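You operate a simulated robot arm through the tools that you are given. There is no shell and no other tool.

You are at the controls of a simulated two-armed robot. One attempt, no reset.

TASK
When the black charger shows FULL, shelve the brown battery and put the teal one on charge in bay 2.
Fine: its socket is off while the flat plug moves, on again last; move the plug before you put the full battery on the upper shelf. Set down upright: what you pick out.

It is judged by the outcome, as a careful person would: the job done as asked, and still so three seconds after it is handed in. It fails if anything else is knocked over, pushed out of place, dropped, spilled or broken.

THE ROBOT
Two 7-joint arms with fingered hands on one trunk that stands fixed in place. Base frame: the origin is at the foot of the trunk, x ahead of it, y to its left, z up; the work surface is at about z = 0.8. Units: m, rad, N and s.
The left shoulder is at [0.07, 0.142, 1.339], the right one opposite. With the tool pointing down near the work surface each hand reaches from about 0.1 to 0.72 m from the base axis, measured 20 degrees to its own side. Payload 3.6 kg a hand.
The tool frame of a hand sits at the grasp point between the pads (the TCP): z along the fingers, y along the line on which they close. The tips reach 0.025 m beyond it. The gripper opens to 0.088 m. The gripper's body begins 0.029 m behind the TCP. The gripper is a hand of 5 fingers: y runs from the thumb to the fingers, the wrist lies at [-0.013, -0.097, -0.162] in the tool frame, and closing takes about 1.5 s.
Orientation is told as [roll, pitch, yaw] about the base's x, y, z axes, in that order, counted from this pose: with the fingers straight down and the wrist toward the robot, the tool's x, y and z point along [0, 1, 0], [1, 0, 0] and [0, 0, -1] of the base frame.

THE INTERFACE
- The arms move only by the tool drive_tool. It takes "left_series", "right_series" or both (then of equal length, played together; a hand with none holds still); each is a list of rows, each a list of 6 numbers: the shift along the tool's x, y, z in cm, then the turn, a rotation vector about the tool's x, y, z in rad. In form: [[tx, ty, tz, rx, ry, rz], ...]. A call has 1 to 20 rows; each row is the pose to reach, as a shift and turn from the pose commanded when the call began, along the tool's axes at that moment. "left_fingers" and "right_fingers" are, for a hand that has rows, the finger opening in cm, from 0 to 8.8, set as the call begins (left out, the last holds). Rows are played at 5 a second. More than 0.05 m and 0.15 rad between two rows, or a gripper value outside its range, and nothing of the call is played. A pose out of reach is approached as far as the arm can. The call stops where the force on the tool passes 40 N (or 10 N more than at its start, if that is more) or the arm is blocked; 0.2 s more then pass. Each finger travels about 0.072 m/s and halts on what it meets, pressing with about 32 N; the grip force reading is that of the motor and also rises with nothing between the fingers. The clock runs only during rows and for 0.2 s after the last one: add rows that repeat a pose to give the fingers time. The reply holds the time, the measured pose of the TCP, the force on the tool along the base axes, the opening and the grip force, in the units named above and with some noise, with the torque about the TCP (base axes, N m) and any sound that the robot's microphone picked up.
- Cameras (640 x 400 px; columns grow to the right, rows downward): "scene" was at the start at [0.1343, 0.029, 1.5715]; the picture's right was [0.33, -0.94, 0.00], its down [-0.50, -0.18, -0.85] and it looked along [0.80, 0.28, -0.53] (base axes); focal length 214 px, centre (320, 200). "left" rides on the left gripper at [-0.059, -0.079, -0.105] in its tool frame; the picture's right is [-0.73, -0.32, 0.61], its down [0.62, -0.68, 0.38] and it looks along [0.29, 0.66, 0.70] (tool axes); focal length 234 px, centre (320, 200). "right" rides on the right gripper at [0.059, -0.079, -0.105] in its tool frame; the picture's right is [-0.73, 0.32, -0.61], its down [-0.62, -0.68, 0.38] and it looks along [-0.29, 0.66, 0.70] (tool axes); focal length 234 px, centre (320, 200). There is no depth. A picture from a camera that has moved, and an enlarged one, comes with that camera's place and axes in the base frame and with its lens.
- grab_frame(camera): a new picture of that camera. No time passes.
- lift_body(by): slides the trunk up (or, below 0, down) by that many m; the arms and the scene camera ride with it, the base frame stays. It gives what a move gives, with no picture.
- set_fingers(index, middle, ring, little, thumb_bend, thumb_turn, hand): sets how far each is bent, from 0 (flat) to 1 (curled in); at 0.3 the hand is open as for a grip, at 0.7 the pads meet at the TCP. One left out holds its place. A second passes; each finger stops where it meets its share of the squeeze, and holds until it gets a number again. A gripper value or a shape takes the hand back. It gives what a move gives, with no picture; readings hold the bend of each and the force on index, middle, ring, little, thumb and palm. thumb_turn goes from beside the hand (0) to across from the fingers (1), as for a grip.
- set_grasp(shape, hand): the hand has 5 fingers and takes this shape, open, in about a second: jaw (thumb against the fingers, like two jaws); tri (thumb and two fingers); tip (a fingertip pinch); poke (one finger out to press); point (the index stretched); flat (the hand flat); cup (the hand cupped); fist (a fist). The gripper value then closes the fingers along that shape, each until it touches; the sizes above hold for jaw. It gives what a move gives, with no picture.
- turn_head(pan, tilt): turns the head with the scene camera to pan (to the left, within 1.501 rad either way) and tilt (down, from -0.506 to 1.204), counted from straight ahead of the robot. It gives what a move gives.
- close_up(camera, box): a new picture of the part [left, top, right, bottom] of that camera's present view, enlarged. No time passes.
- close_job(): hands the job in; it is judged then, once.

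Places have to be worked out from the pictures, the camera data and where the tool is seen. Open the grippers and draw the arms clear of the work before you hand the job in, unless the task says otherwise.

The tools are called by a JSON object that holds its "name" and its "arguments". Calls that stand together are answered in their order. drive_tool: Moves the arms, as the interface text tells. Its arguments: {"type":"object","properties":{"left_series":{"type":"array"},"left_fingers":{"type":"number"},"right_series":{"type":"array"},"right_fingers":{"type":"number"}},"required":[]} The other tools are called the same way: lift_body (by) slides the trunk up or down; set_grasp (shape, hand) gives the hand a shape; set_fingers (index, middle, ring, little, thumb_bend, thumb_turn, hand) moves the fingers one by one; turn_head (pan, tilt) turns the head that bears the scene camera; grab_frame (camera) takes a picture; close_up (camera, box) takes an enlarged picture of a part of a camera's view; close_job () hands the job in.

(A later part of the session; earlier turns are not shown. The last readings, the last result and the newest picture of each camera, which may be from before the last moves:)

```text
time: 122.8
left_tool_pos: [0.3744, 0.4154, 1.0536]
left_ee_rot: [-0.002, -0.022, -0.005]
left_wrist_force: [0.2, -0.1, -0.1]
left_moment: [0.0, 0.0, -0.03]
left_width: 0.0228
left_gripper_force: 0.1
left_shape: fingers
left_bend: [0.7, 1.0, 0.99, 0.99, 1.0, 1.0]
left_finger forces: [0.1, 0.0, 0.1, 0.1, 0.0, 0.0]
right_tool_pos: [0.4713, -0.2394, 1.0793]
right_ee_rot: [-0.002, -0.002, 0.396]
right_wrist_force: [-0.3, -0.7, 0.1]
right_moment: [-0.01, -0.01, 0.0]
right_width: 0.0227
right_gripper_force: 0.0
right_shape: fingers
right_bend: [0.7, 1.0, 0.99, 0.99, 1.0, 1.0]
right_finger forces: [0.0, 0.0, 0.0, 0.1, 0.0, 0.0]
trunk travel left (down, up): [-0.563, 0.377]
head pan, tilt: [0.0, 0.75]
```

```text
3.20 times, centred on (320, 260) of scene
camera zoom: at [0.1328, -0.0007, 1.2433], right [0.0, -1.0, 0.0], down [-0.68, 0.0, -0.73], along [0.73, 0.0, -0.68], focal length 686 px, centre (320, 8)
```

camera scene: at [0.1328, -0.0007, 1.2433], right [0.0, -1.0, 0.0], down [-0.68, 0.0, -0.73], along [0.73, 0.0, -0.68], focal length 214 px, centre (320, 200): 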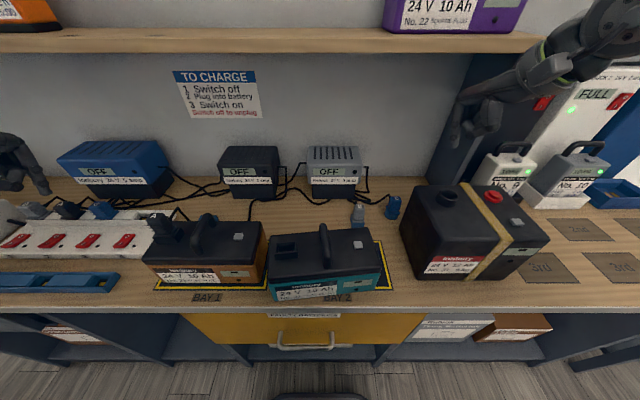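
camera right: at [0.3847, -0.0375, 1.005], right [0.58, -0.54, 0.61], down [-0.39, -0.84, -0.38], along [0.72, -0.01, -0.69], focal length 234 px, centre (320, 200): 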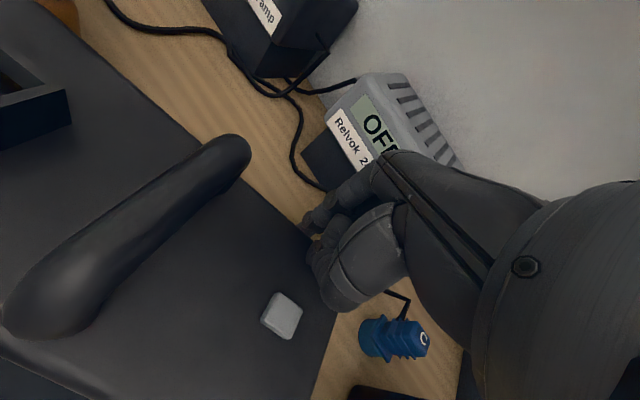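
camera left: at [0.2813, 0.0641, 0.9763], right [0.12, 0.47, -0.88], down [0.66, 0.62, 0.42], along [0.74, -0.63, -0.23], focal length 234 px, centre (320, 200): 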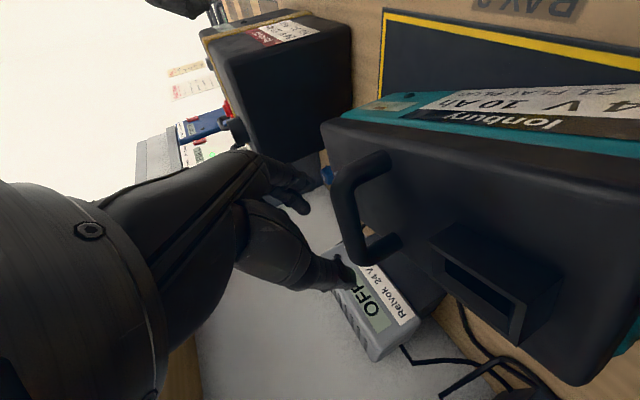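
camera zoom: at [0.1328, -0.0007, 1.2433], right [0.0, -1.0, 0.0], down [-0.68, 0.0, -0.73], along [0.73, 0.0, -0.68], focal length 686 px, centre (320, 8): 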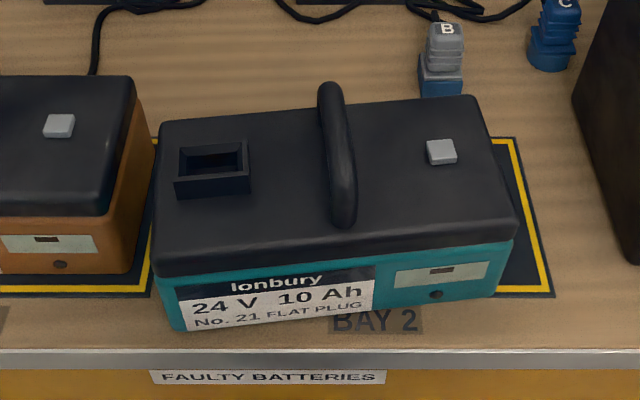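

Teal: centre ≈(0.370, −0.010), yaw 0.11; the bay's centre is (0.395, −0.036). The left index goes to the front-left corner area, at yaw −0.4 for reach.

{"name": "drive_tool", "arguments": {"left_series": [[-3.8, -1, -1, 0, 0, 0.05], [-7.6, -2, -1, 0, 0, 0.1], [-11.4, -3, -1, 0, 0, 0.15], [-15.2, -4, -1, 0, 0, 0.2], [-19, -5, -1, 0, 0, 0.25], [-22.8, -6, -1, 0, 0, 0.3], [-26.6, -7, -1, 0, 0, 0.35], [-30.4, -8, -1, 0, 0, 0.4], [-34.4, -8.8, -1, 0, 0, 0.4]]}}

{"name": "grab_frame", "arguments": {"camera": "scene"}}

{"name": "grab_frame", "arguments": {"camera": "left"}}

```text
time: 124.8
left_tool_pos: [0.2823, 0.0677, 1.0629]
left_ee_rot: [0.011, -0.017, -0.407]
left_wrist_force: [0.0, 0.0, -0.7]
left_moment: [0.02, 0.0, -0.01]
left_width: 0.0226
left_gripper_force: 0.0
left_shape: fingers
left_bend: [0.7, 1.0, 0.99, 0.99, 1.0, 1.0]
left_finger forces: [0.0, 0.1, 0.0, 0.1, 0.0, 0.0]
right_tool_pos: [0.4709, -0.2418, 1.0792]
right_ee_rot: [0.0, -0.002, 0.397]
right_wrist_force: [-0.9, 0.1, 0.0]
right_moment: [0.01, -0.02, -0.02]
right_width: 0.0228
right_gripper_force: 0.0
right_shape: fingers
right_bend: [0.7, 1.0, 0.99, 0.99, 1.0, 1.0]
right_finger forces: [0.0, 0.0, 0.0, 0.0, 0.0, 0.0]
trunk travel left (down, up): [-0.563, 0.377]
head pan, tilt: [0.0, 0.75]
```

```text
taken
camera scene: at [0.1325, -0.0033, 1.2433], right [0.0, -1.0, 0.0], down [-0.68, 0.0, -0.73], along [0.73, 0.0, -0.68], focal length 214 px, centre (320, 200)
```

scene: 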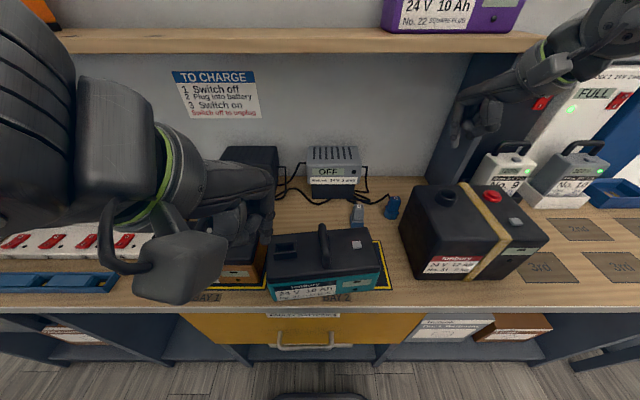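

```text
taken
camera left: at [0.1841, 0.0455, 1.1657], right [-0.57, -0.54, -0.62], down [-0.37, 0.84, -0.39], along [0.73, 0.01, -0.68], focal length 234 px, centre (320, 200)
```

left: 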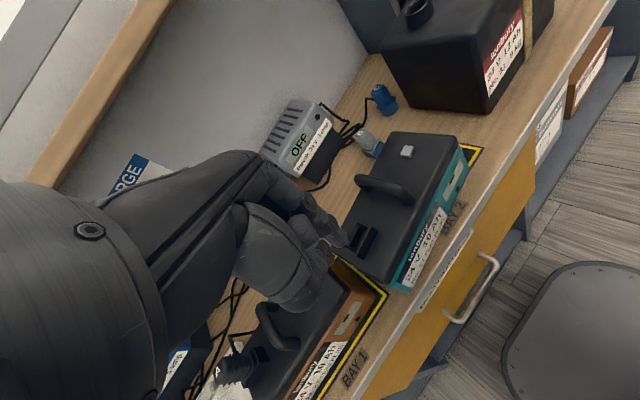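

Left fingertip is in front of the battery's left front. Before lowering the trunk, the right arm must move away from above the No. 31 box: I park it back and to the right, higher.

{"name": "drive_tool", "arguments": {"right_series": [[0, 0, -3, 0, 0, 0], [-1.5, -3, -6, 0, 0, 0.07], [-3, -7, -8, 0, 0, 0.14], [-5, -11, -9, 0, 0, 0.21], [-7, -15, -9, 0, 0, 0.28], [-8.5, -19, -9, 0, 0, 0.35], [-10, -22.6, -9, 0, 0, 0.397]]}}

{"name": "grab_frame", "arguments": {"camera": "scene"}}

```text
time: 126.4
left_tool_pos: [0.2821, 0.0693, 1.0635]
left_ee_rot: [0.007, -0.022, -0.404]
left_wrist_force: [-0.8, -0.3, -0.1]
left_moment: [0.01, 0.0, 0.03]
left_width: 0.0226
left_gripper_force: 0.0
left_shape: fingers
left_bend: [0.7, 1.0, 0.99, 0.99, 1.0, 1.0]
left_finger forces: [0.0, 0.1, 0.0, 0.1, 0.0, 0.0]
right_tool_pos: [0.2988, -0.4209, 1.1706]
right_ee_rot: [-0.001, -0.004, -0.001]
right_wrist_force: [-0.2, 1.3, -0.2]
right_moment: [-0.01, -0.02, -0.01]
right_width: 0.0225
right_gripper_force: 0.1
right_shape: fingers
right_bend: [0.7, 1.0, 0.99, 0.99, 1.0, 1.0]
right_finger forces: [0.0, 0.0, 0.0, 0.0, 0.0, 0.0]
trunk travel left (down, up): [-0.563, 0.377]
head pan, tilt: [0.0, 0.75]
```

```text
taken
camera scene: at [0.1313, -0.001, 1.2435], right [0.0, -1.0, 0.0], down [-0.68, 0.0, -0.73], along [0.73, 0.0, -0.68], focal length 214 px, centre (320, 200)
```

scene: 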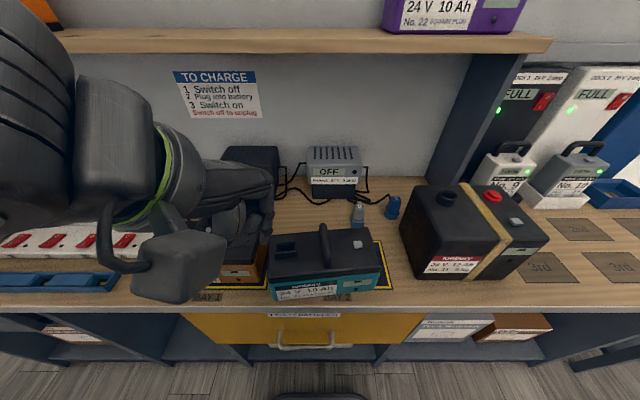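

Right arm parked. Lowering the trunk so the left fingertip is at about z 0.875 in front of the battery.

{"name": "lift_body", "arguments": {"by": -0.155}}

{"name": "grab_frame", "arguments": {"camera": "left"}}

{"name": "grab_frame", "arguments": {"camera": "scene"}}

```text
time: 128.2
left_tool_pos: [0.2825, 0.0703, 0.9084]
left_ee_rot: [0.009, -0.022, -0.405]
left_wrist_force: [0.8, -0.4, -0.5]
left_moment: [0.01, 0.04, -0.05]
left_width: 0.0226
left_gripper_force: 0.0
left_shape: fingers
left_bend: [0.7, 1.0, 0.99, 0.99, 1.0, 1.0]
left_finger forces: [0.0, 0.0, 0.1, 0.0, 0.1, 0.0]
right_tool_pos: [0.2997, -0.4199, 1.0143]
right_ee_rot: [-0.001, -0.001, 0.001]
right_wrist_force: [0.6, -0.3, 0.2]
right_moment: [0.0, -0.01, -0.01]
right_width: 0.0228
right_gripper_force: 0.0
right_shape: fingers
right_bend: [0.7, 1.0, 0.99, 0.99, 1.0, 1.0]
right_finger forces: [0.1, 0.0, 0.0, 0.0, 0.1, 0.1]
trunk travel left (down, up): [-0.408, 0.532]
head pan, tilt: [0.0, 0.75]
```

```text
taken
camera left: at [0.1844, 0.0484, 1.0108], right [-0.57, -0.54, -0.62], down [-0.37, 0.84, -0.39], along [0.73, 0.01, -0.68], focal length 234 px, centre (320, 200)
```

left: 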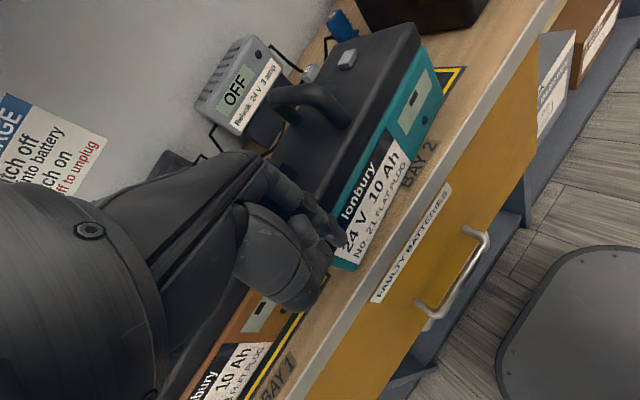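

```text
taken
camera scene: at [0.1326, -0.0007, 1.0884], right [0.0, -1.0, 0.0], down [-0.68, 0.0, -0.73], along [0.73, 0.0, -0.68], focal length 214 px, centre (320, 200)
```

scene: 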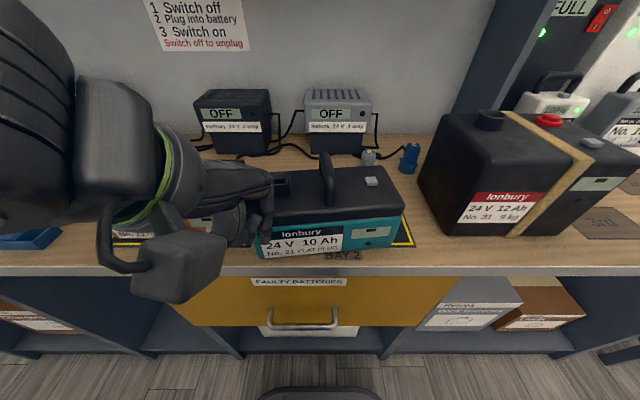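

Fingertip is about 2.5 cm in front of the battery's front face near its left end. Pushing forward (+x) in small steps.

{"name": "drive_tool", "arguments": {"left_series": [[0.39, 0.92, 0, 0, 0, 0], [0.79, 1.84, 0, 0, 0, 0], [1.1, 2.57, 0, 0, 0, 0], [1.34, 3.13, 0, 0, 0, 0], [1.58, 3.68, 0, 0, 0, 0]]}}

{"name": "close_up", "arguments": {"camera": "scene", "box": [220, 140, 440, 290]}}

```text
time: 129.4
left_tool_pos: [0.3222, 0.0703, 0.9078]
left_ee_rot: [0.007, -0.023, -0.404]
left_wrist_force: [-3.1, 0.6, 0.9]
left_moment: [-0.01, 0.07, 0.0]
left_width: 0.0207
left_gripper_force: 1.9
left_shape: fingers
left_bend: [0.7, 1.0, 0.99, 0.99, 1.0, 1.0]
left_finger forces: [3.3, 0.0, 0.0, 0.0, 0.0, 0.0]
right_tool_pos: [0.3008, -0.4206, 1.0153]
right_ee_rot: [-0.001, -0.005, 0.0]
right_wrist_force: [0.1, -0.1, 0.3]
right_moment: [0.02, 0.01, -0.03]
right_width: 0.0227
right_gripper_force: 0.1
right_shape: fingers
right_bend: [0.7, 1.0, 0.99, 0.99, 1.0, 1.0]
right_finger forces: [0.1, 0.0, 0.0, 0.1, 0.0, 0.1]
trunk travel left (down, up): [-0.408, 0.532]
head pan, tilt: [0.0, 0.75]
```

```text
2.67 times, centred on (330, 215) of scene
camera zoom: at [0.1319, -0.0007, 1.0885], right [0.0, -1.0, 0.0], down [-0.68, 0.0, -0.73], along [0.73, 0.0, -0.68], focal length 572 px, centre (293, 160)
```

zoom: 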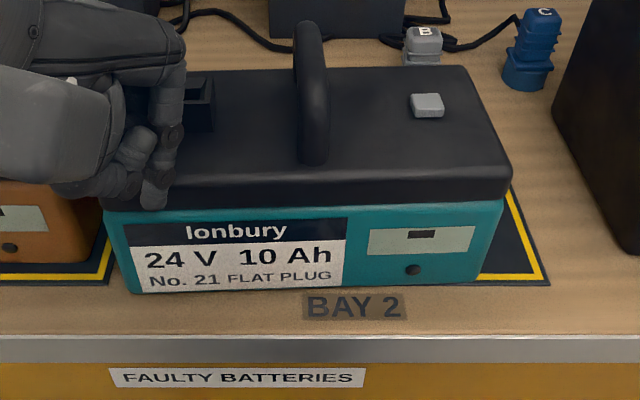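

Yaw is now ≈0.04, centre x ≈0.38. A little more push at this end, then I'll check.

{"name": "drive_tool", "arguments": {"left_series": [[0.16, 0.37, 0, 0, 0, 0], [0.31, 0.74, 0, 0, 0, 0]]}}

{"name": "close_up", "arguments": {"camera": "scene", "box": [220, 140, 440, 290]}}

```text
time: 130.0
left_tool_pos: [0.3285, 0.0706, 0.9085]
left_ee_rot: [0.009, -0.023, -0.403]
left_wrist_force: [-6.1, -0.1, 3.6]
left_moment: [-0.03, 0.06, -0.03]
left_width: 0.0203
left_gripper_force: 2.8
left_shape: fingers
left_bend: [0.7, 1.0, 0.99, 0.99, 1.0, 1.0]
left_finger forces: [6.1, 0.0, 0.0, 0.0, 0.1, 0.0]
right_tool_pos: [0.2998, -0.4191, 1.0159]
right_ee_rot: [-0.002, -0.003, 0.0]
right_wrist_force: [0.3, -0.2, 0.0]
right_moment: [-0.03, -0.02, 0.02]
right_width: 0.0229
right_gripper_force: 0.1
right_shape: fingers
right_bend: [0.7, 1.0, 0.99, 0.99, 1.0, 1.0]
right_finger forces: [0.0, 0.1, 0.0, 0.0, 0.1, 0.0]
trunk travel left (down, up): [-0.408, 0.532]
head pan, tilt: [0.0, 0.75]
```

```text
2.67 times, centred on (330, 215) of scene
camera zoom: at [0.1316, -0.0007, 1.0886], right [0.0, -1.0, 0.0], down [-0.68, 0.0, -0.73], along [0.73, 0.0, -0.68], focal length 572 px, centre (293, 160)
```

zoom: 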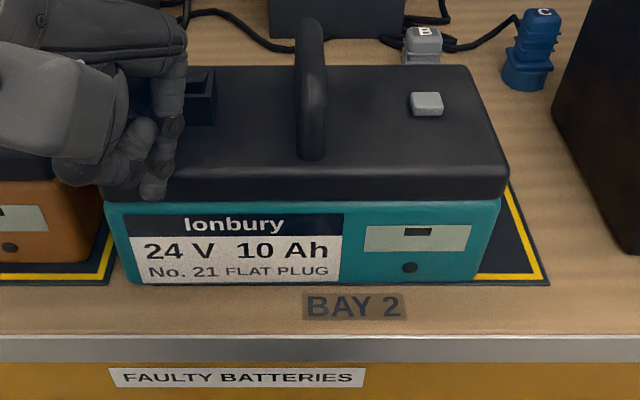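

Yaw is now ≈0. It still needs to go ~3 cm to the right and ~1.3 cm forward. I'll push against the left wall of its raised socket (above both lids), so I lift the finger over and set it down just left of the socket.

{"name": "drive_tool", "arguments": {"left_series": [[-0.59, -1.38, 0, 0, 0, 0], [-0.59, -1.38, -4.5, 0, 0, 0], [1.5, 0, -4.5, 0, 0, 0], [3.5, 1.6, -4.5, 0, 0, 0], [5.18, 3.12, -4.5, 0, 0, 0]]}}

{"name": "grab_frame", "arguments": {"camera": "left"}}

{"name": "close_up", "arguments": {"camera": "scene", "box": [180, 120, 400, 280]}}

```text
time: 131.2
left_tool_pos: [0.3808, 0.107, 0.9535]
left_ee_rot: [0.01, -0.019, -0.406]
left_wrist_force: [-0.5, -0.9, 0.5]
left_moment: [-0.02, -0.02, 0.01]
left_width: 0.0228
left_gripper_force: 0.1
left_shape: fingers
left_bend: [0.7, 1.0, 0.99, 0.99, 1.0, 1.0]
left_finger forces: [0.0, 0.0, 0.0, 0.1, 0.1, 0.0]
right_tool_pos: [0.3014, -0.4199, 1.0146]
right_ee_rot: [-0.002, -0.001, -0.002]
right_wrist_force: [-1.0, 0.8, 0.8]
right_moment: [0.04, -0.01, 0.0]
right_width: 0.0226
right_gripper_force: 0.1
right_shape: fingers
right_bend: [0.7, 1.0, 0.99, 0.99, 1.0, 1.0]
right_finger forces: [0.0, 0.1, 0.0, 0.1, 0.1, 0.1]
trunk travel left (down, up): [-0.408, 0.532]
head pan, tilt: [0.0, 0.75]
```

```text
taken
camera left: at [0.2818, 0.0847, 1.0565], right [-0.57, -0.54, -0.62], down [-0.37, 0.84, -0.39], along [0.73, 0.01, -0.68], focal length 234 px, centre (320, 200)
```

left: 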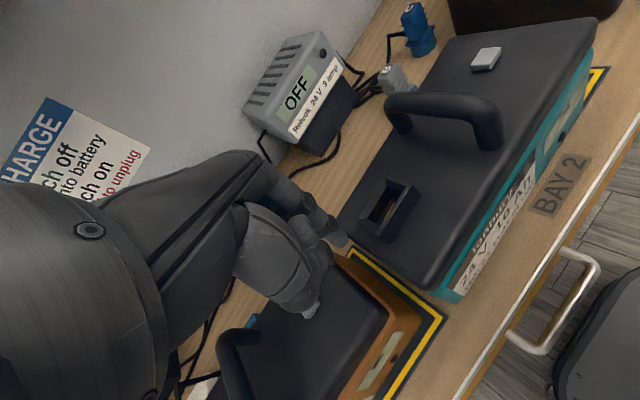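

```text
2.50 times, centred on (290, 200) of scene
camera zoom: at [0.1333, -0.0005, 1.0883], right [0.0, -1.0, 0.0], down [-0.68, 0.0, -0.73], along [0.73, 0.0, -0.68], focal length 536 px, centre (395, 200)
```

zoom: 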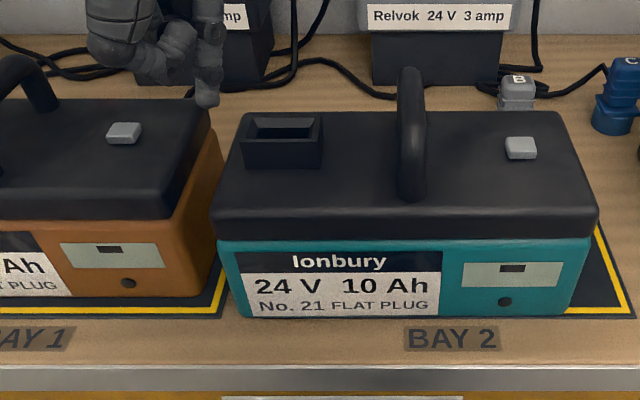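

Teal is square now. Lowering the fingertip beside the socket's left wall, then pushing right (−y) about 3 cm.

{"name": "drive_tool", "arguments": {"left_series": [[0, 0, 1.5, 0, 0, 0], [0, 0, 2.9, 0, 0, 0], [-0.92, 0.4, 2.9, 0, 0, 0], [-1.38, 0.59, 2.9, 0, 0, 0], [-1.84, 0.79, 2.9, 0, 0, 0]]}}

{"name": "close_up", "arguments": {"camera": "scene", "box": [180, 120, 400, 280]}}

```text
time: 132.4
left_tool_pos: [0.3802, 0.0868, 0.9253]
left_ee_rot: [0.006, -0.022, -0.406]
left_wrist_force: [-0.6, 3.7, -0.3]
left_moment: [0.02, 0.0, 0.0]
left_width: 0.0209
left_gripper_force: 2.0
left_shape: fingers
left_bend: [0.7, 1.0, 0.99, 0.99, 1.0, 1.0]
left_finger forces: [4.3, 0.0, 0.1, 0.1, 0.1, 0.0]
right_tool_pos: [0.3016, -0.4202, 1.0155]
right_ee_rot: [-0.001, -0.004, -0.001]
right_wrist_force: [0.7, -0.6, -0.7]
right_moment: [0.06, 0.03, -0.01]
right_width: 0.0231
right_gripper_force: 0.0
right_shape: fingers
right_bend: [0.7, 1.0, 0.99, 0.99, 1.0, 1.0]
right_finger forces: [0.1, 0.0, 0.0, 0.0, 0.1, 0.0]
trunk travel left (down, up): [-0.408, 0.532]
head pan, tilt: [0.0, 0.75]
```

```text
2.50 times, centred on (290, 200) of scene
camera zoom: at [0.1326, -0.0003, 1.0884], right [0.0, -1.0, 0.0], down [-0.68, 0.0, -0.73], along [0.73, 0.0, -0.68], focal length 536 px, centre (395, 200)
```

zoom: 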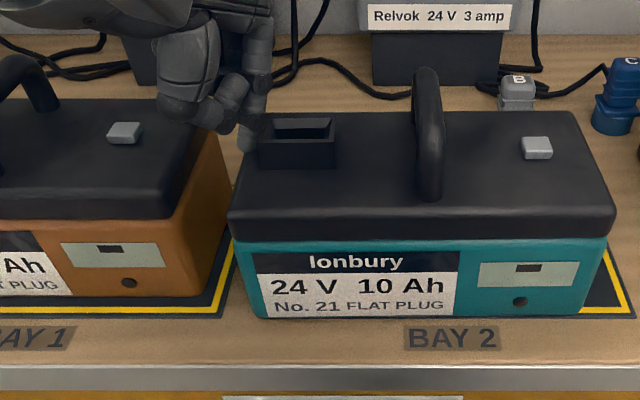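

Moved ~1 cm with 4 N. About 1.9 cm more to centre it.

{"name": "drive_tool", "arguments": {"left_series": [[-0.6, 0.26, 0, 0, 0, 0], [-1.2, 0.51, 0, 0, 0, 0], [-1.75, 0.75, 0, 0, 0, 0]]}}

{"name": "close_up", "arguments": {"camera": "scene", "box": [180, 120, 400, 280]}}

```text
time: 133.2
left_tool_pos: [0.3804, 0.0675, 0.9249]
left_ee_rot: [0.007, -0.024, -0.405]
left_wrist_force: [1.0, 5.1, 1.4]
left_moment: [0.02, -0.03, -0.03]
left_width: 0.0204
left_gripper_force: 2.2
left_shape: fingers
left_bend: [0.7, 1.0, 0.99, 0.99, 1.0, 1.0]
left_finger forces: [5.4, 0.0, 0.0, 0.0, 0.0, 0.0]
right_tool_pos: [0.3005, -0.4187, 1.0155]
right_ee_rot: [-0.003, 0.0, 0.0]
right_wrist_force: [-0.6, 0.4, 0.2]
right_moment: [-0.01, -0.02, -0.01]
right_width: 0.0225
right_gripper_force: 0.1
right_shape: fingers
right_bend: [0.7, 1.0, 0.99, 0.99, 1.0, 1.0]
right_finger forces: [0.1, 0.0, 0.0, 0.0, 0.0, 0.0]
trunk travel left (down, up): [-0.408, 0.532]
head pan, tilt: [0.0, 0.75]
```

```text
2.50 times, centred on (290, 200) of scene
camera zoom: at [0.1328, 0.0001, 1.0884], right [0.0, -1.0, 0.0], down [-0.68, 0.0, -0.73], along [0.73, 0.0, -0.68], focal length 536 px, centre (395, 200)
```

zoom: 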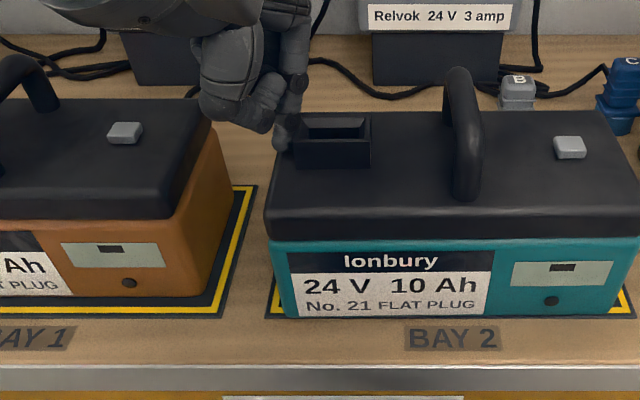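

The teal battery is now square and centred laterally within bay 2 (about 1 cm forward of centre, inside the border). I withdraw the finger left and up, then return the hand to an open jaw for the plug.

{"name": "drive_tool", "arguments": {"left_series": [[0.92, -0.4, 0, 0, 0, 0], [1.84, -0.8, -1, 0, 0, 0], [2.76, -1.2, -5, 0, 0, 0], [4, -1.7, -9, 0, 0, 0], [6, -2.5, -13, 0, 0, 0], [8, -3.5, -15, 0, 0, 0]]}}

{"name": "lift_body", "arguments": {"by": 0.2}}

{"name": "set_grasp", "arguments": {"shape": "jaw", "hand": "left"}}

{"name": "grab_frame", "arguments": {"camera": "scene"}}

{"name": "grab_frame", "arguments": {"camera": "left"}}

```text
time: 134.6
left_tool_pos: [0.3738, 0.1541, 1.0753]
left_ee_rot: [0.009, -0.022, -0.406]
left_wrist_force: [0.1, 0.7, -0.2]
left_moment: [-0.03, 0.06, 0.0]
left_width: 0.0225
left_gripper_force: 0.1
left_shape: fingers
left_bend: [0.7, 1.0, 0.99, 0.99, 1.0, 1.0]
left_finger forces: [0.0, 0.0, 0.0, 0.1, 0.0, 0.0]
right_tool_pos: [0.3007, -0.42, 1.0158]
right_ee_rot: [-0.002, -0.002, 0.0]
right_wrist_force: [0.7, 0.4, -0.3]
right_moment: [-0.05, 0.0, 0.02]
right_width: 0.0228
right_gripper_force: 0.2
right_shape: fingers
right_bend: [0.7, 1.0, 0.99, 0.99, 1.0, 1.0]
right_finger forces: [0.0, 0.1, 0.0, 0.1, 0.1, 0.0]
trunk travel left (down, up): [-0.408, 0.532]
head pan, tilt: [0.0, 0.75]
```

```text
time: 136.8
left_tool_pos: [0.3734, 0.1544, 1.2757]
left_ee_rot: [0.009, -0.021, -0.405]
left_wrist_force: [0.0, -0.3, 0.5]
left_moment: [-0.02, -0.04, 0.01]
left_width: 0.0227
left_gripper_force: 0.1
left_shape: fingers
left_bend: [0.7, 1.0, 0.99, 0.99, 1.0, 1.0]
left_finger forces: [0.0, 0.0, 0.0, 0.1, 0.0, 0.0]
right_tool_pos: [0.3002, -0.4208, 1.2146]
right_ee_rot: [-0.003, -0.002, 0.001]
right_wrist_force: [0.2, -0.6, 0.0]
right_moment: [-0.02, -0.02, 0.02]
right_width: 0.0227
right_gripper_force: 0.1
right_shape: fingers
right_bend: [0.7, 1.0, 0.99, 0.99, 1.0, 1.0]
right_finger forces: [0.0, 0.0, 0.0, 0.0, 0.0, 0.0]
trunk travel left (down, up): [-0.608, 0.332]
head pan, tilt: [0.0, 0.75]
```

```text
time: 137.7
left_tool_pos: [0.3745, 0.1555, 1.2758]
left_ee_rot: [0.011, -0.021, -0.405]
left_wrist_force: [0.3, 0.5, 0.6]
left_moment: [0.0, -0.01, 0.0]
left_width: 0.0879
left_gripper_force: 0.0
left_shape: jaw
left_bend: [0.3, 0.3, 0.3, 0.3, 0.3, 0.98]
left_finger forces: [0.0, 0.0, 0.0, 0.0, 0.0, 0.0]
right_tool_pos: [0.3014, -0.4205, 1.2148]
right_ee_rot: [-0.001, -0.002, -0.001]
right_wrist_force: [0.2, -0.7, 0.1]
right_moment: [0.0, -0.03, 0.02]
right_width: 0.0226
right_gripper_force: 0.1
right_shape: fingers
right_bend: [0.7, 1.0, 0.99, 0.99, 1.0, 1.0]
right_finger forces: [0.0, 0.1, 0.0, 0.0, 0.0, 0.0]
trunk travel left (down, up): [-0.608, 0.332]
head pan, tilt: [0.0, 0.75]
```

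```text
taken
camera scene: at [0.1327, -0.0007, 1.2884], right [0.0, -1.0, 0.0], down [-0.68, 0.0, -0.73], along [0.73, 0.0, -0.68], focal length 214 px, centre (320, 200)
```

scene: 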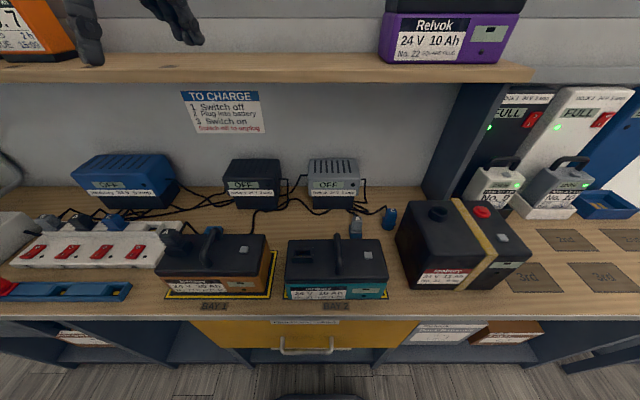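

```text
taken
camera left: at [0.2757, 0.1322, 1.3787], right [-0.57, -0.54, -0.62], down [-0.37, 0.84, -0.39], along [0.73, 0.01, -0.68], focal length 234 px, centre (320, 200)
```

left: 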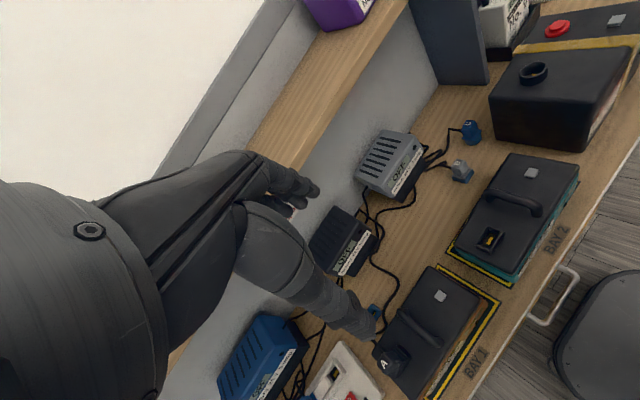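

Both batteries now sit in their bays. I turn the head toward plug A and zoom on it and on the teal's socket.

{"name": "turn_head", "arguments": {"pan": 0.45, "tilt": 0.85}}

{"name": "close_up", "arguments": {"camera": "scene", "box": [180, 180, 420, 340]}}

{"name": "close_up", "arguments": {"camera": "left", "box": [340, 270, 500, 400]}}

```text
time: 138.6
left_tool_pos: [0.3746, 0.1542, 1.2758]
left_ee_rot: [0.01, -0.019, -0.405]
left_wrist_force: [0.2, -0.3, 0.8]
left_moment: [0.01, 0.0, -0.05]
left_width: 0.0875
left_gripper_force: 0.0
left_shape: jaw
left_bend: [0.3, 0.3, 0.3, 0.3, 0.3, 0.98]
left_finger forces: [0.0, 0.1, 0.1, 0.0, 0.0, 0.0]
right_tool_pos: [0.3009, -0.4209, 1.2152]
right_ee_rot: [-0.002, -0.003, 0.0]
right_wrist_force: [-0.1, 0.1, -0.4]
right_moment: [0.02, -0.01, -0.02]
right_width: 0.0231
right_gripper_force: 0.1
right_shape: fingers
right_bend: [0.7, 1.0, 0.99, 0.99, 1.0, 1.0]
right_finger forces: [0.1, 0.1, 0.1, 0.0, 0.1, 0.0]
trunk travel left (down, up): [-0.608, 0.332]
head pan, tilt: [0.45, 0.85]
```

```text
2.50 times, centred on (300, 260) of scene
camera zoom: at [0.1203, 0.0332, 1.2804], right [0.43, -0.9, 0.0], down [-0.68, -0.33, -0.66], along [0.59, 0.29, -0.75], focal length 536 px, centre (370, 50)
```

zoom: 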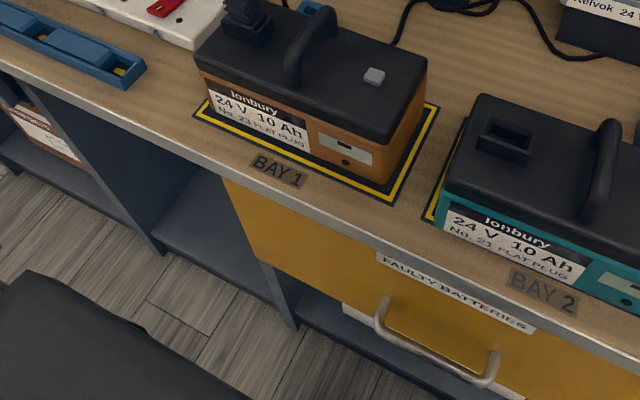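

```text
3.08 times, centred on (420, 335) of left
camera zoom: at [0.2757, 0.1321, 1.3787], right [-0.57, -0.54, -0.62], down [-0.37, 0.84, -0.39], along [0.73, 0.01, -0.68], focal length 720 px, centre (12, -215)
```

zoom: 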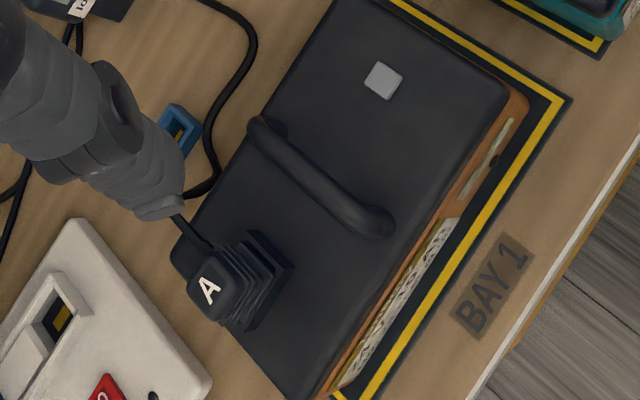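

The plug top is at the crop's edge; a slightly higher head tilt gives a better view of it. I also bring the left hand to yaw 0 above the plug.

{"name": "turn_head", "arguments": {"pan": 0.6, "tilt": 0.7}}

{"name": "drive_tool", "arguments": {"left_series": [[2, -1, 1, -0.01, 0.02, -0.08], [5, -2, 2, -0.01, 0.02, -0.16], [8, -3.5, 3, -0.01, 0.02, -0.24], [11, -5, 4, -0.01, 0.02, -0.32], [14, -6.5, 5, -0.01, 0.02, -0.405]]}}

{"name": "grab_frame", "arguments": {"camera": "scene"}}

{"name": "grab_frame", "arguments": {"camera": "left"}}

```text
time: 139.3
left_tool_pos: [0.3751, 0.1549, 1.2754]
left_ee_rot: [0.008, -0.02, -0.406]
left_wrist_force: [-0.3, 0.0, -0.8]
left_moment: [0.01, 0.01, 0.0]
left_width: 0.0877
left_gripper_force: 0.1
left_shape: jaw
left_bend: [0.3, 0.3, 0.3, 0.3, 0.3, 0.98]
left_finger forces: [0.1, 0.0, 0.0, 0.0, 0.0, 0.1]
right_tool_pos: [0.3011, -0.4199, 1.2156]
right_ee_rot: [-0.002, -0.001, -0.001]
right_wrist_force: [-0.3, 0.9, 0.0]
right_moment: [0.01, 0.0, -0.01]
right_width: 0.0227
right_gripper_force: 0.0
right_shape: fingers
right_bend: [0.7, 1.0, 0.99, 0.99, 1.0, 1.0]
right_finger forces: [0.1, 0.0, 0.0, 0.1, 0.1, 0.0]
trunk travel left (down, up): [-0.608, 0.332]
head pan, tilt: [0.6, 0.7]
```

```text
time: 140.5
left_tool_pos: [0.3712, 0.311, 1.2228]
left_ee_rot: [0.015, -0.037, 0.002]
left_wrist_force: [0.0, -0.3, 1.0]
left_moment: [0.01, -0.02, -0.03]
left_width: 0.0877
left_gripper_force: 0.0
left_shape: jaw
left_bend: [0.3, 0.3, 0.3, 0.3, 0.3, 0.98]
left_finger forces: [0.0, 0.0, 0.0, 0.0, 0.0, 0.0]
right_tool_pos: [0.3006, -0.4202, 1.2143]
right_ee_rot: [-0.002, -0.002, 0.0]
right_wrist_force: [0.5, 0.1, 0.3]
right_moment: [0.02, -0.02, -0.01]
right_width: 0.0228
right_gripper_force: 0.0
right_shape: fingers
right_bend: [0.7, 1.0, 0.99, 0.99, 1.0, 1.0]
right_finger forces: [0.0, 0.0, 0.1, 0.0, 0.0, 0.1]
trunk travel left (down, up): [-0.608, 0.332]
head pan, tilt: [0.6, 0.7]
```

```text
taken
camera scene: at [0.1199, 0.0485, 1.2926], right [0.56, -0.83, 0.0], down [-0.53, -0.36, -0.76], along [0.63, 0.43, -0.64], focal length 214 px, centre (320, 200)
```

scene: 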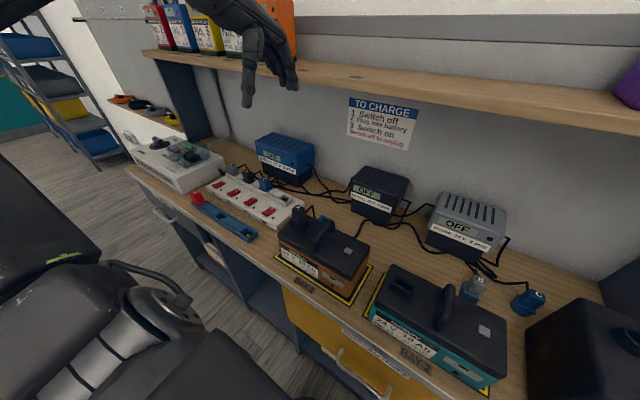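

```text
taken
camera left: at [0.2888, 0.2501, 1.3239], right [-0.3, -0.72, -0.63], down [-0.67, 0.63, -0.4], along [0.68, 0.3, -0.67], focal length 234 px, centre (320, 200)
```

left: 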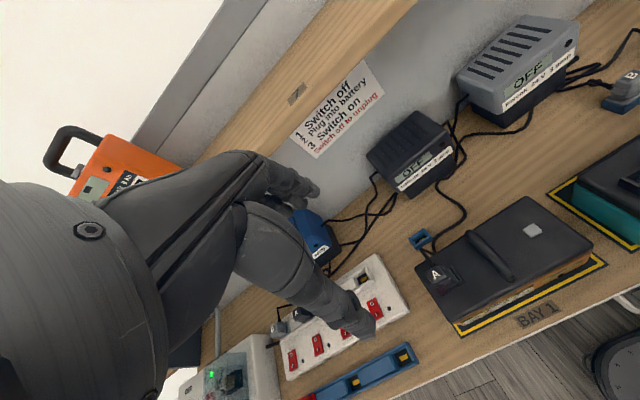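

Zooming on plug A from both cameras for triangulation.

{"name": "close_up", "arguments": {"camera": "scene", "box": [265, 190, 385, 290]}}

{"name": "close_up", "arguments": {"camera": "left", "box": [390, 190, 610, 340]}}

{"name": "close_up", "arguments": {"camera": "scene", "box": [355, 245, 515, 395]}}

```text
4.00 times, centred on (325, 240) of scene
camera zoom: at [0.1199, 0.0485, 1.2926], right [0.56, -0.83, 0.0], down [-0.53, -0.36, -0.76], along [0.63, 0.43, -0.64], focal length 858 px, centre (300, 40)
```

zoom: 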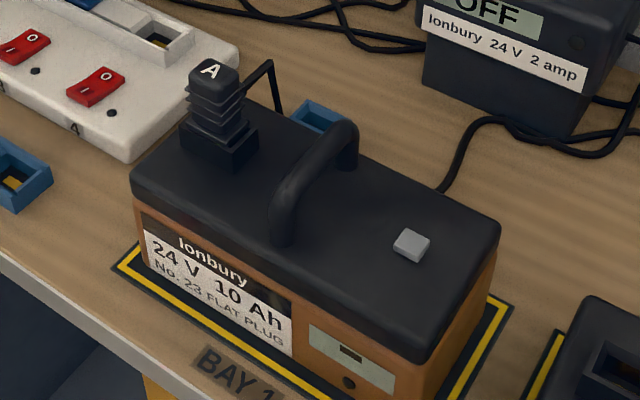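

```text
2.67 times, centred on (500, 265) of left
camera zoom: at [0.2888, 0.2501, 1.3239], right [-0.3, -0.72, -0.63], down [-0.67, 0.63, -0.4], along [0.68, 0.3, -0.67], focal length 624 px, centre (-160, 27)
```

zoom: 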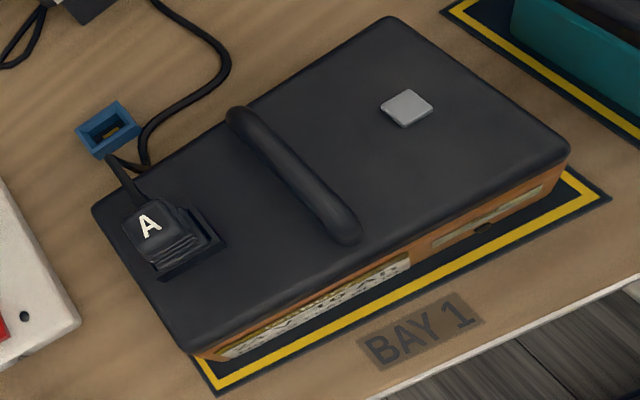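

```text
2.67 times, centred on (435, 320) of scene
camera zoom: at [0.1199, 0.0485, 1.2926], right [0.56, -0.83, 0.0], down [-0.53, -0.36, -0.76], along [0.63, 0.43, -0.64], focal length 572 px, centre (13, -120)
```

zoom: 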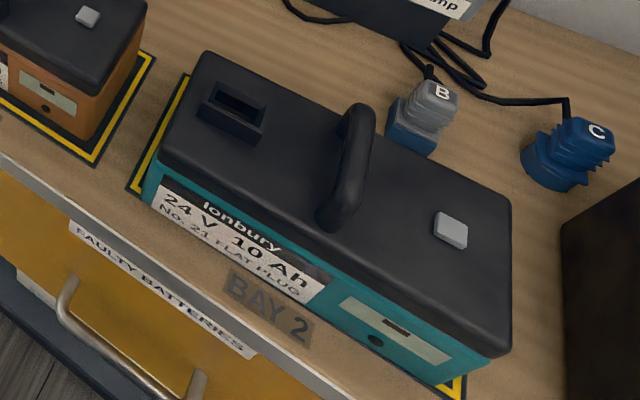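

Plug A's head is about 2.5 cm square, centre ≈(0.394, 0.298), top z≈0.957, cord leaving on the far side. I try the "tri" shape (thumb and two fingers) on the left hand and see how it looks.

{"name": "set_grasp", "arguments": {"shape": "tri", "hand": "left"}}

{"name": "close_up", "arguments": {"camera": "left", "box": [200, 130, 440, 330]}}

{"name": "drive_tool", "arguments": {"left_series": [[0, 0, 0, 0, 0, 0], [0, 0, 0, 0, 0, 0], [0, 0, 0, 0, 0, 0], [0, 0, 0, 0, 0, 0]], "left_fingers": 4.5}}

{"name": "close_up", "arguments": {"camera": "left", "box": [200, 130, 440, 330]}}

```text
time: 141.4
left_tool_pos: [0.3714, 0.3086, 1.223]
left_ee_rot: [0.016, -0.037, 0.0]
left_wrist_force: [-0.1, -0.6, -0.1]
left_moment: [-0.01, 0.01, 0.02]
left_width: 0.0876
left_gripper_force: 0.0
left_shape: tri
left_bend: [0.3, 0.3, 0.99, 0.99, 0.3, 0.98]
left_finger forces: [0.0, 0.0, 0.1, 0.0, 0.0, 0.0]
right_tool_pos: [0.3016, -0.4204, 1.2149]
right_ee_rot: [-0.002, -0.001, 0.0]
right_wrist_force: [0.6, -0.2, 0.5]
right_moment: [0.0, 0.0, -0.02]
right_width: 0.0227
right_gripper_force: 0.0
right_shape: fingers
right_bend: [0.7, 1.0, 0.99, 0.99, 1.0, 1.0]
right_finger forces: [0.1, 0.0, 0.0, 0.0, 0.0, 0.1]
trunk travel left (down, up): [-0.608, 0.332]
head pan, tilt: [0.6, 0.7]
```

```text
2.00 times, centred on (320, 230) of left
camera zoom: at [0.2887, 0.2483, 1.3244], right [-0.3, -0.72, -0.63], down [-0.67, 0.63, -0.4], along [0.68, 0.3, -0.67], focal length 468 px, centre (320, 140)
```

zoom: 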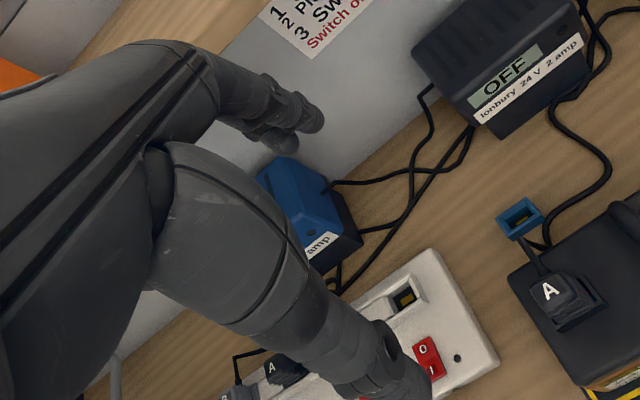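

```text
time: 142.4
left_tool_pos: [0.3719, 0.3083, 1.2235]
left_ee_rot: [0.017, -0.036, 0.002]
left_wrist_force: [0.0, 0.1, 0.5]
left_moment: [-0.02, 0.0, 0.0]
left_width: 0.0453
left_gripper_force: 0.0
left_shape: tri
left_bend: [0.74, 0.44, 0.99, 0.99, 0.69, 1.0]
left_finger forces: [0.1, 0.0, 0.1, 0.1, 0.1, 0.0]
right_tool_pos: [0.3011, -0.4201, 1.2158]
right_ee_rot: [-0.003, -0.002, -0.002]
right_wrist_force: [-0.5, -0.5, 0.0]
right_moment: [0.01, -0.03, -0.04]
right_width: 0.0224
right_gripper_force: 0.0
right_shape: fingers
right_bend: [0.7, 1.0, 0.99, 0.99, 1.0, 1.0]
right_finger forces: [0.1, 0.1, 0.0, 0.0, 0.0, 0.0]
trunk travel left (down, up): [-0.608, 0.332]
head pan, tilt: [0.6, 0.7]
```

```text
2.00 times, centred on (320, 230) of left
camera zoom: at [0.2887, 0.2485, 1.3244], right [-0.3, -0.72, -0.63], down [-0.67, 0.63, -0.4], along [0.68, 0.3, -0.67], focal length 468 px, centre (320, 140)
```

zoom: 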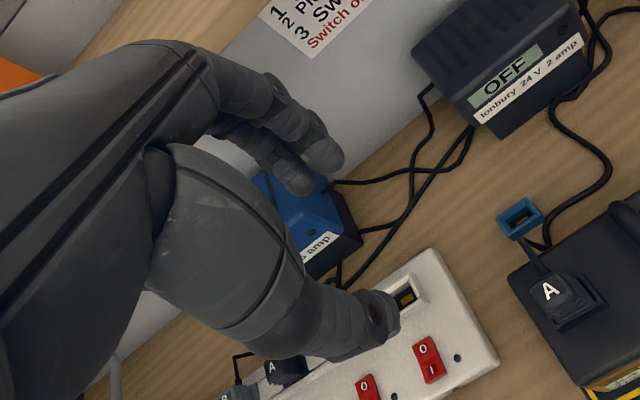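

The two fingers and thumb make a clean pinch. Before gripping I test, in the air, that this hand can reach above the teal's socket (0.376, 0.03) at yaw 0.

{"name": "drive_tool", "arguments": {"left_series": [[-4, 0, 0, 0.012, -0.006, 0], [-8, 0, 0, 0.024, -0.012, 0], [-12, 0, 0, 0.036, -0.017, 0], [-16, 0, 0, 0.036, -0.017, 0], [-20, 0, 0, 0.036, -0.017, 0], [-24, 0.2, 0, 0.036, -0.017, 0], [-27.8, 0.4, 0, 0.036, -0.017, 0]]}}

{"name": "grab_frame", "arguments": {"camera": "left"}}

```text
time: 144.0
left_tool_pos: [0.3667, 0.0741, 1.2076]
left_ee_rot: [-0.001, -0.002, 0.001]
left_wrist_force: [0.2, -0.2, 0.7]
left_moment: [0.0, 0.02, 0.02]
left_width: 0.0452
left_gripper_force: 0.1
left_shape: tri
left_bend: [0.74, 0.44, 0.99, 0.99, 0.69, 1.0]
left_finger forces: [0.0, 0.1, 0.1, 0.0, 0.0, 0.0]
left hand out of reach, approached as far as the arm can: row 6, 7
right_tool_pos: [0.2995, -0.4197, 1.2159]
right_ee_rot: [-0.003, -0.004, -0.001]
right_wrist_force: [1.0, 0.4, -0.5]
right_moment: [0.01, 0.0, 0.02]
right_width: 0.0225
right_gripper_force: 0.1
right_shape: fingers
right_bend: [0.7, 1.0, 0.99, 0.99, 1.0, 1.0]
right_finger forces: [0.0, 0.0, 0.0, 0.0, 0.0, 0.0]
trunk travel left (down, up): [-0.608, 0.332]
head pan, tilt: [0.6, 0.7]
```

```text
taken
camera left: at [0.2863, 0.0164, 1.3135], right [-0.32, -0.73, -0.61], down [-0.68, 0.62, -0.39], along [0.66, 0.29, -0.7], focal length 234 px, centre (320, 200)
```

left: 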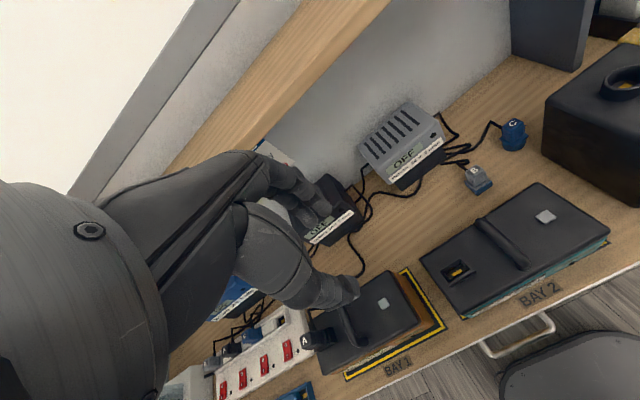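

At yaw 0 the limit is y≈0.074. I test the other grip orientation, yaw −90° (closing sideways on the plug, which also avoids the cord), at the same spot.

{"name": "drive_tool", "arguments": {"left_series": [[0, 0.1, 0, 0, 0, 0.143], [0, 0.2, 0, 0, 0, 0.286], [0, 0.3, 0, 0, 0, 0.429], [-0.5, 0.4, 0, 0, 0, 0.571], [-1, 0.5, 0, 0, 0, 0.714], [-1.5, 0.6, 0, 0, 0, 0.857], [-2, 0.7, 0, 0, 0, 1.0], [-2.5, 0.8, 0, 0, 0, 1.143], [-3, 0.9, 0, 0, 0, 1.286], [-3.7, 0.9, 0, 0, 0, 1.428], [-4.4, 0.9, 0, 0, 0, 1.571]]}}

{"name": "grab_frame", "arguments": {"camera": "scene"}}

```text
time: 146.4
left_tool_pos: [0.3784, 0.0324, 1.2074]
left_ee_rot: [0.0, -0.001, -1.571]
left_wrist_force: [0.6, 0.0, 0.0]
left_moment: [0.0, 0.01, -0.01]
left_width: 0.0453
left_gripper_force: 0.0
left_shape: tri
left_bend: [0.74, 0.44, 0.99, 0.99, 0.69, 1.0]
left_finger forces: [0.0, 0.0, 0.1, 0.0, 0.1, 0.0]
right_tool_pos: [0.3012, -0.4213, 1.2149]
right_ee_rot: [-0.002, -0.002, 0.0]
right_wrist_force: [1.3, 0.3, -0.2]
right_moment: [-0.01, -0.02, 0.03]
right_width: 0.0228
right_gripper_force: 0.0
right_shape: fingers
right_bend: [0.7, 1.0, 0.99, 0.99, 1.0, 1.0]
right_finger forces: [0.0, 0.0, 0.0, 0.1, 0.1, 0.0]
trunk travel left (down, up): [-0.608, 0.332]
head pan, tilt: [0.6, 0.7]
```

```text
taken
camera scene: at [0.1207, 0.0468, 1.2925], right [0.56, -0.83, 0.0], down [-0.53, -0.36, -0.76], along [0.63, 0.43, -0.64], focal length 214 px, centre (320, 200)
```

scene: 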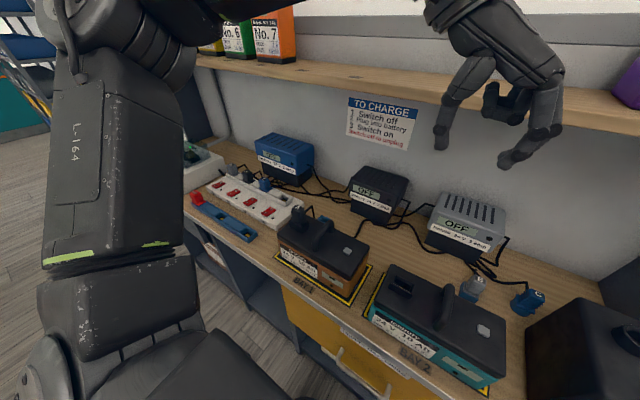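

Yaw −90° straight down is fully reachable at the teal socket. Now move to hover above plug A with the same orientation.

{"name": "drive_tool", "arguments": {"left_series": [[0.2, -3.8, 0, 0, 0, 0], [0.4, -7.6, 0, 0, 0, 0], [0.6, -11.4, 0, 0, 0, 0], [0.8, -15.2, 0, 0, 0, 0], [1.0, -19, 0, 0, 0, 0], [1.2, -22.8, 0, 0, 0, 0], [1.3, -26.6, 0, 0, 0, 0]]}}

{"name": "grab_frame", "arguments": {"camera": "left"}}

{"name": "grab_frame", "arguments": {"camera": "scene"}}

```text
time: 148.0
left_tool_pos: [0.3857, 0.2489, 1.1573]
left_ee_rot: [0.005, -0.002, -1.567]
left_wrist_force: [-0.8, 0.3, 0.5]
left_moment: [0.02, 0.02, 0.0]
left_width: 0.0453
left_gripper_force: 0.0
left_shape: tri
left_bend: [0.74, 0.44, 0.99, 0.99, 0.69, 1.0]
left_finger forces: [0.0, 0.0, 0.0, 0.0, 0.0, 0.0]
left hand out of reach, approached as far as the arm can: row 4, 5, 6, 7
right_tool_pos: [0.3014, -0.4194, 1.2155]
right_ee_rot: [-0.002, -0.002, -0.001]
right_wrist_force: [0.4, -0.1, -0.6]
right_moment: [0.01, 0.05, -0.04]
right_width: 0.0225
right_gripper_force: 0.1
right_shape: fingers
right_bend: [0.7, 1.0, 0.99, 0.99, 1.0, 1.0]
right_finger forces: [0.0, 0.0, 0.0, 0.1, 0.0, 0.0]
trunk travel left (down, up): [-0.608, 0.332]
head pan, tilt: [0.6, 0.7]
```

```text
taken
camera left: at [0.3267, 0.3281, 1.2616], right [-0.72, 0.32, -0.61], down [0.62, 0.68, -0.38], along [0.3, -0.66, -0.69], focal length 234 px, centre (320, 200)
```

left: 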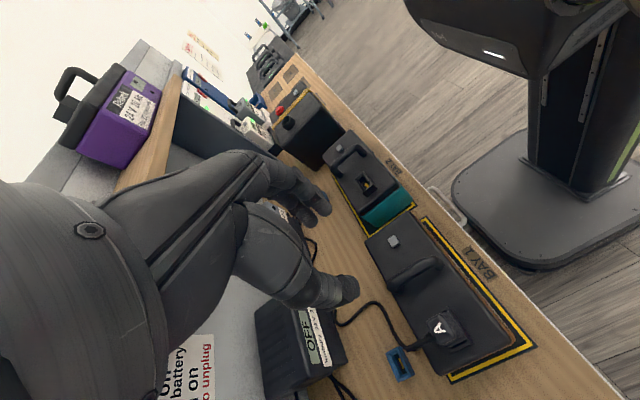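

```text
taken
camera scene: at [0.1197, 0.0478, 1.2926], right [0.56, -0.83, 0.0], down [-0.53, -0.36, -0.76], along [0.63, 0.43, -0.64], focal length 214 px, centre (320, 200)
```

scene: 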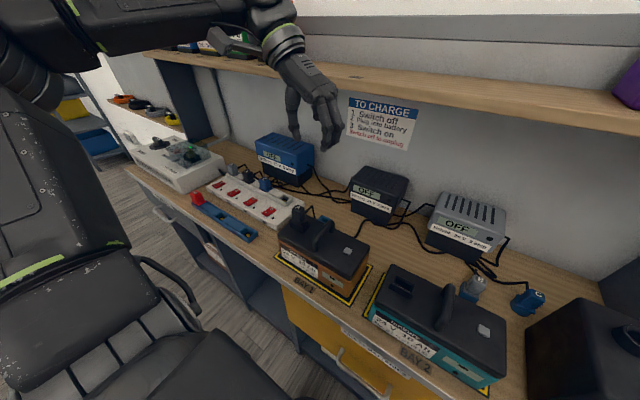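

The reach limit moves outward at lower height. Lowering the arm while continuing left toward the plug.

{"name": "drive_tool", "arguments": {"left_series": [[0.1, -1, 1.7, 0, 0, 0], [0.2, -2.2, 3.4, 0, 0, 0], [0.4, -3.6, 5, 0, 0, 0], [0.5, -4.9, 6.7, 0, 0, 0], [0.5, -4.9, 6.7, 0, 0, 0]]}}

{"name": "grab_frame", "arguments": {"camera": "left"}}

```text
time: 149.2
left_tool_pos: [0.3901, 0.2927, 1.0868]
left_ee_rot: [0.001, 0.001, -1.57]
left_wrist_force: [0.1, -0.2, 0.2]
left_moment: [-0.02, -0.01, 0.01]
left_width: 0.045
left_gripper_force: 0.1
left_shape: tri
left_bend: [0.74, 0.44, 0.99, 0.99, 0.69, 1.0]
left_finger forces: [0.0, 0.0, 0.1, 0.0, 0.1, 0.0]
right_tool_pos: [0.3008, -0.4196, 1.2152]
right_ee_rot: [0.002, -0.002, 0.0]
right_wrist_force: [-0.4, 0.6, -0.3]
right_moment: [0.01, 0.02, 0.0]
right_width: 0.0226
right_gripper_force: 0.1
right_shape: fingers
right_bend: [0.7, 1.0, 0.99, 0.99, 1.0, 1.0]
right_finger forces: [0.0, 0.0, 0.0, 0.0, 0.0, 0.0]
trunk travel left (down, up): [-0.608, 0.332]
head pan, tilt: [0.6, 0.7]
```

```text
taken
camera left: at [0.3312, 0.3737, 1.1924], right [-0.73, 0.32, -0.61], down [0.62, 0.68, -0.38], along [0.29, -0.66, -0.7], focal length 234 px, centre (320, 200)
```

left: 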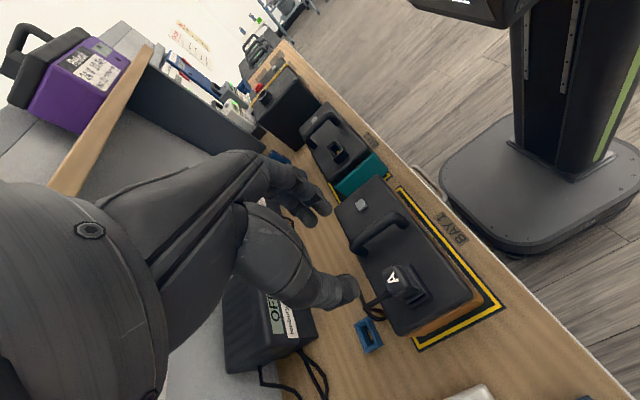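

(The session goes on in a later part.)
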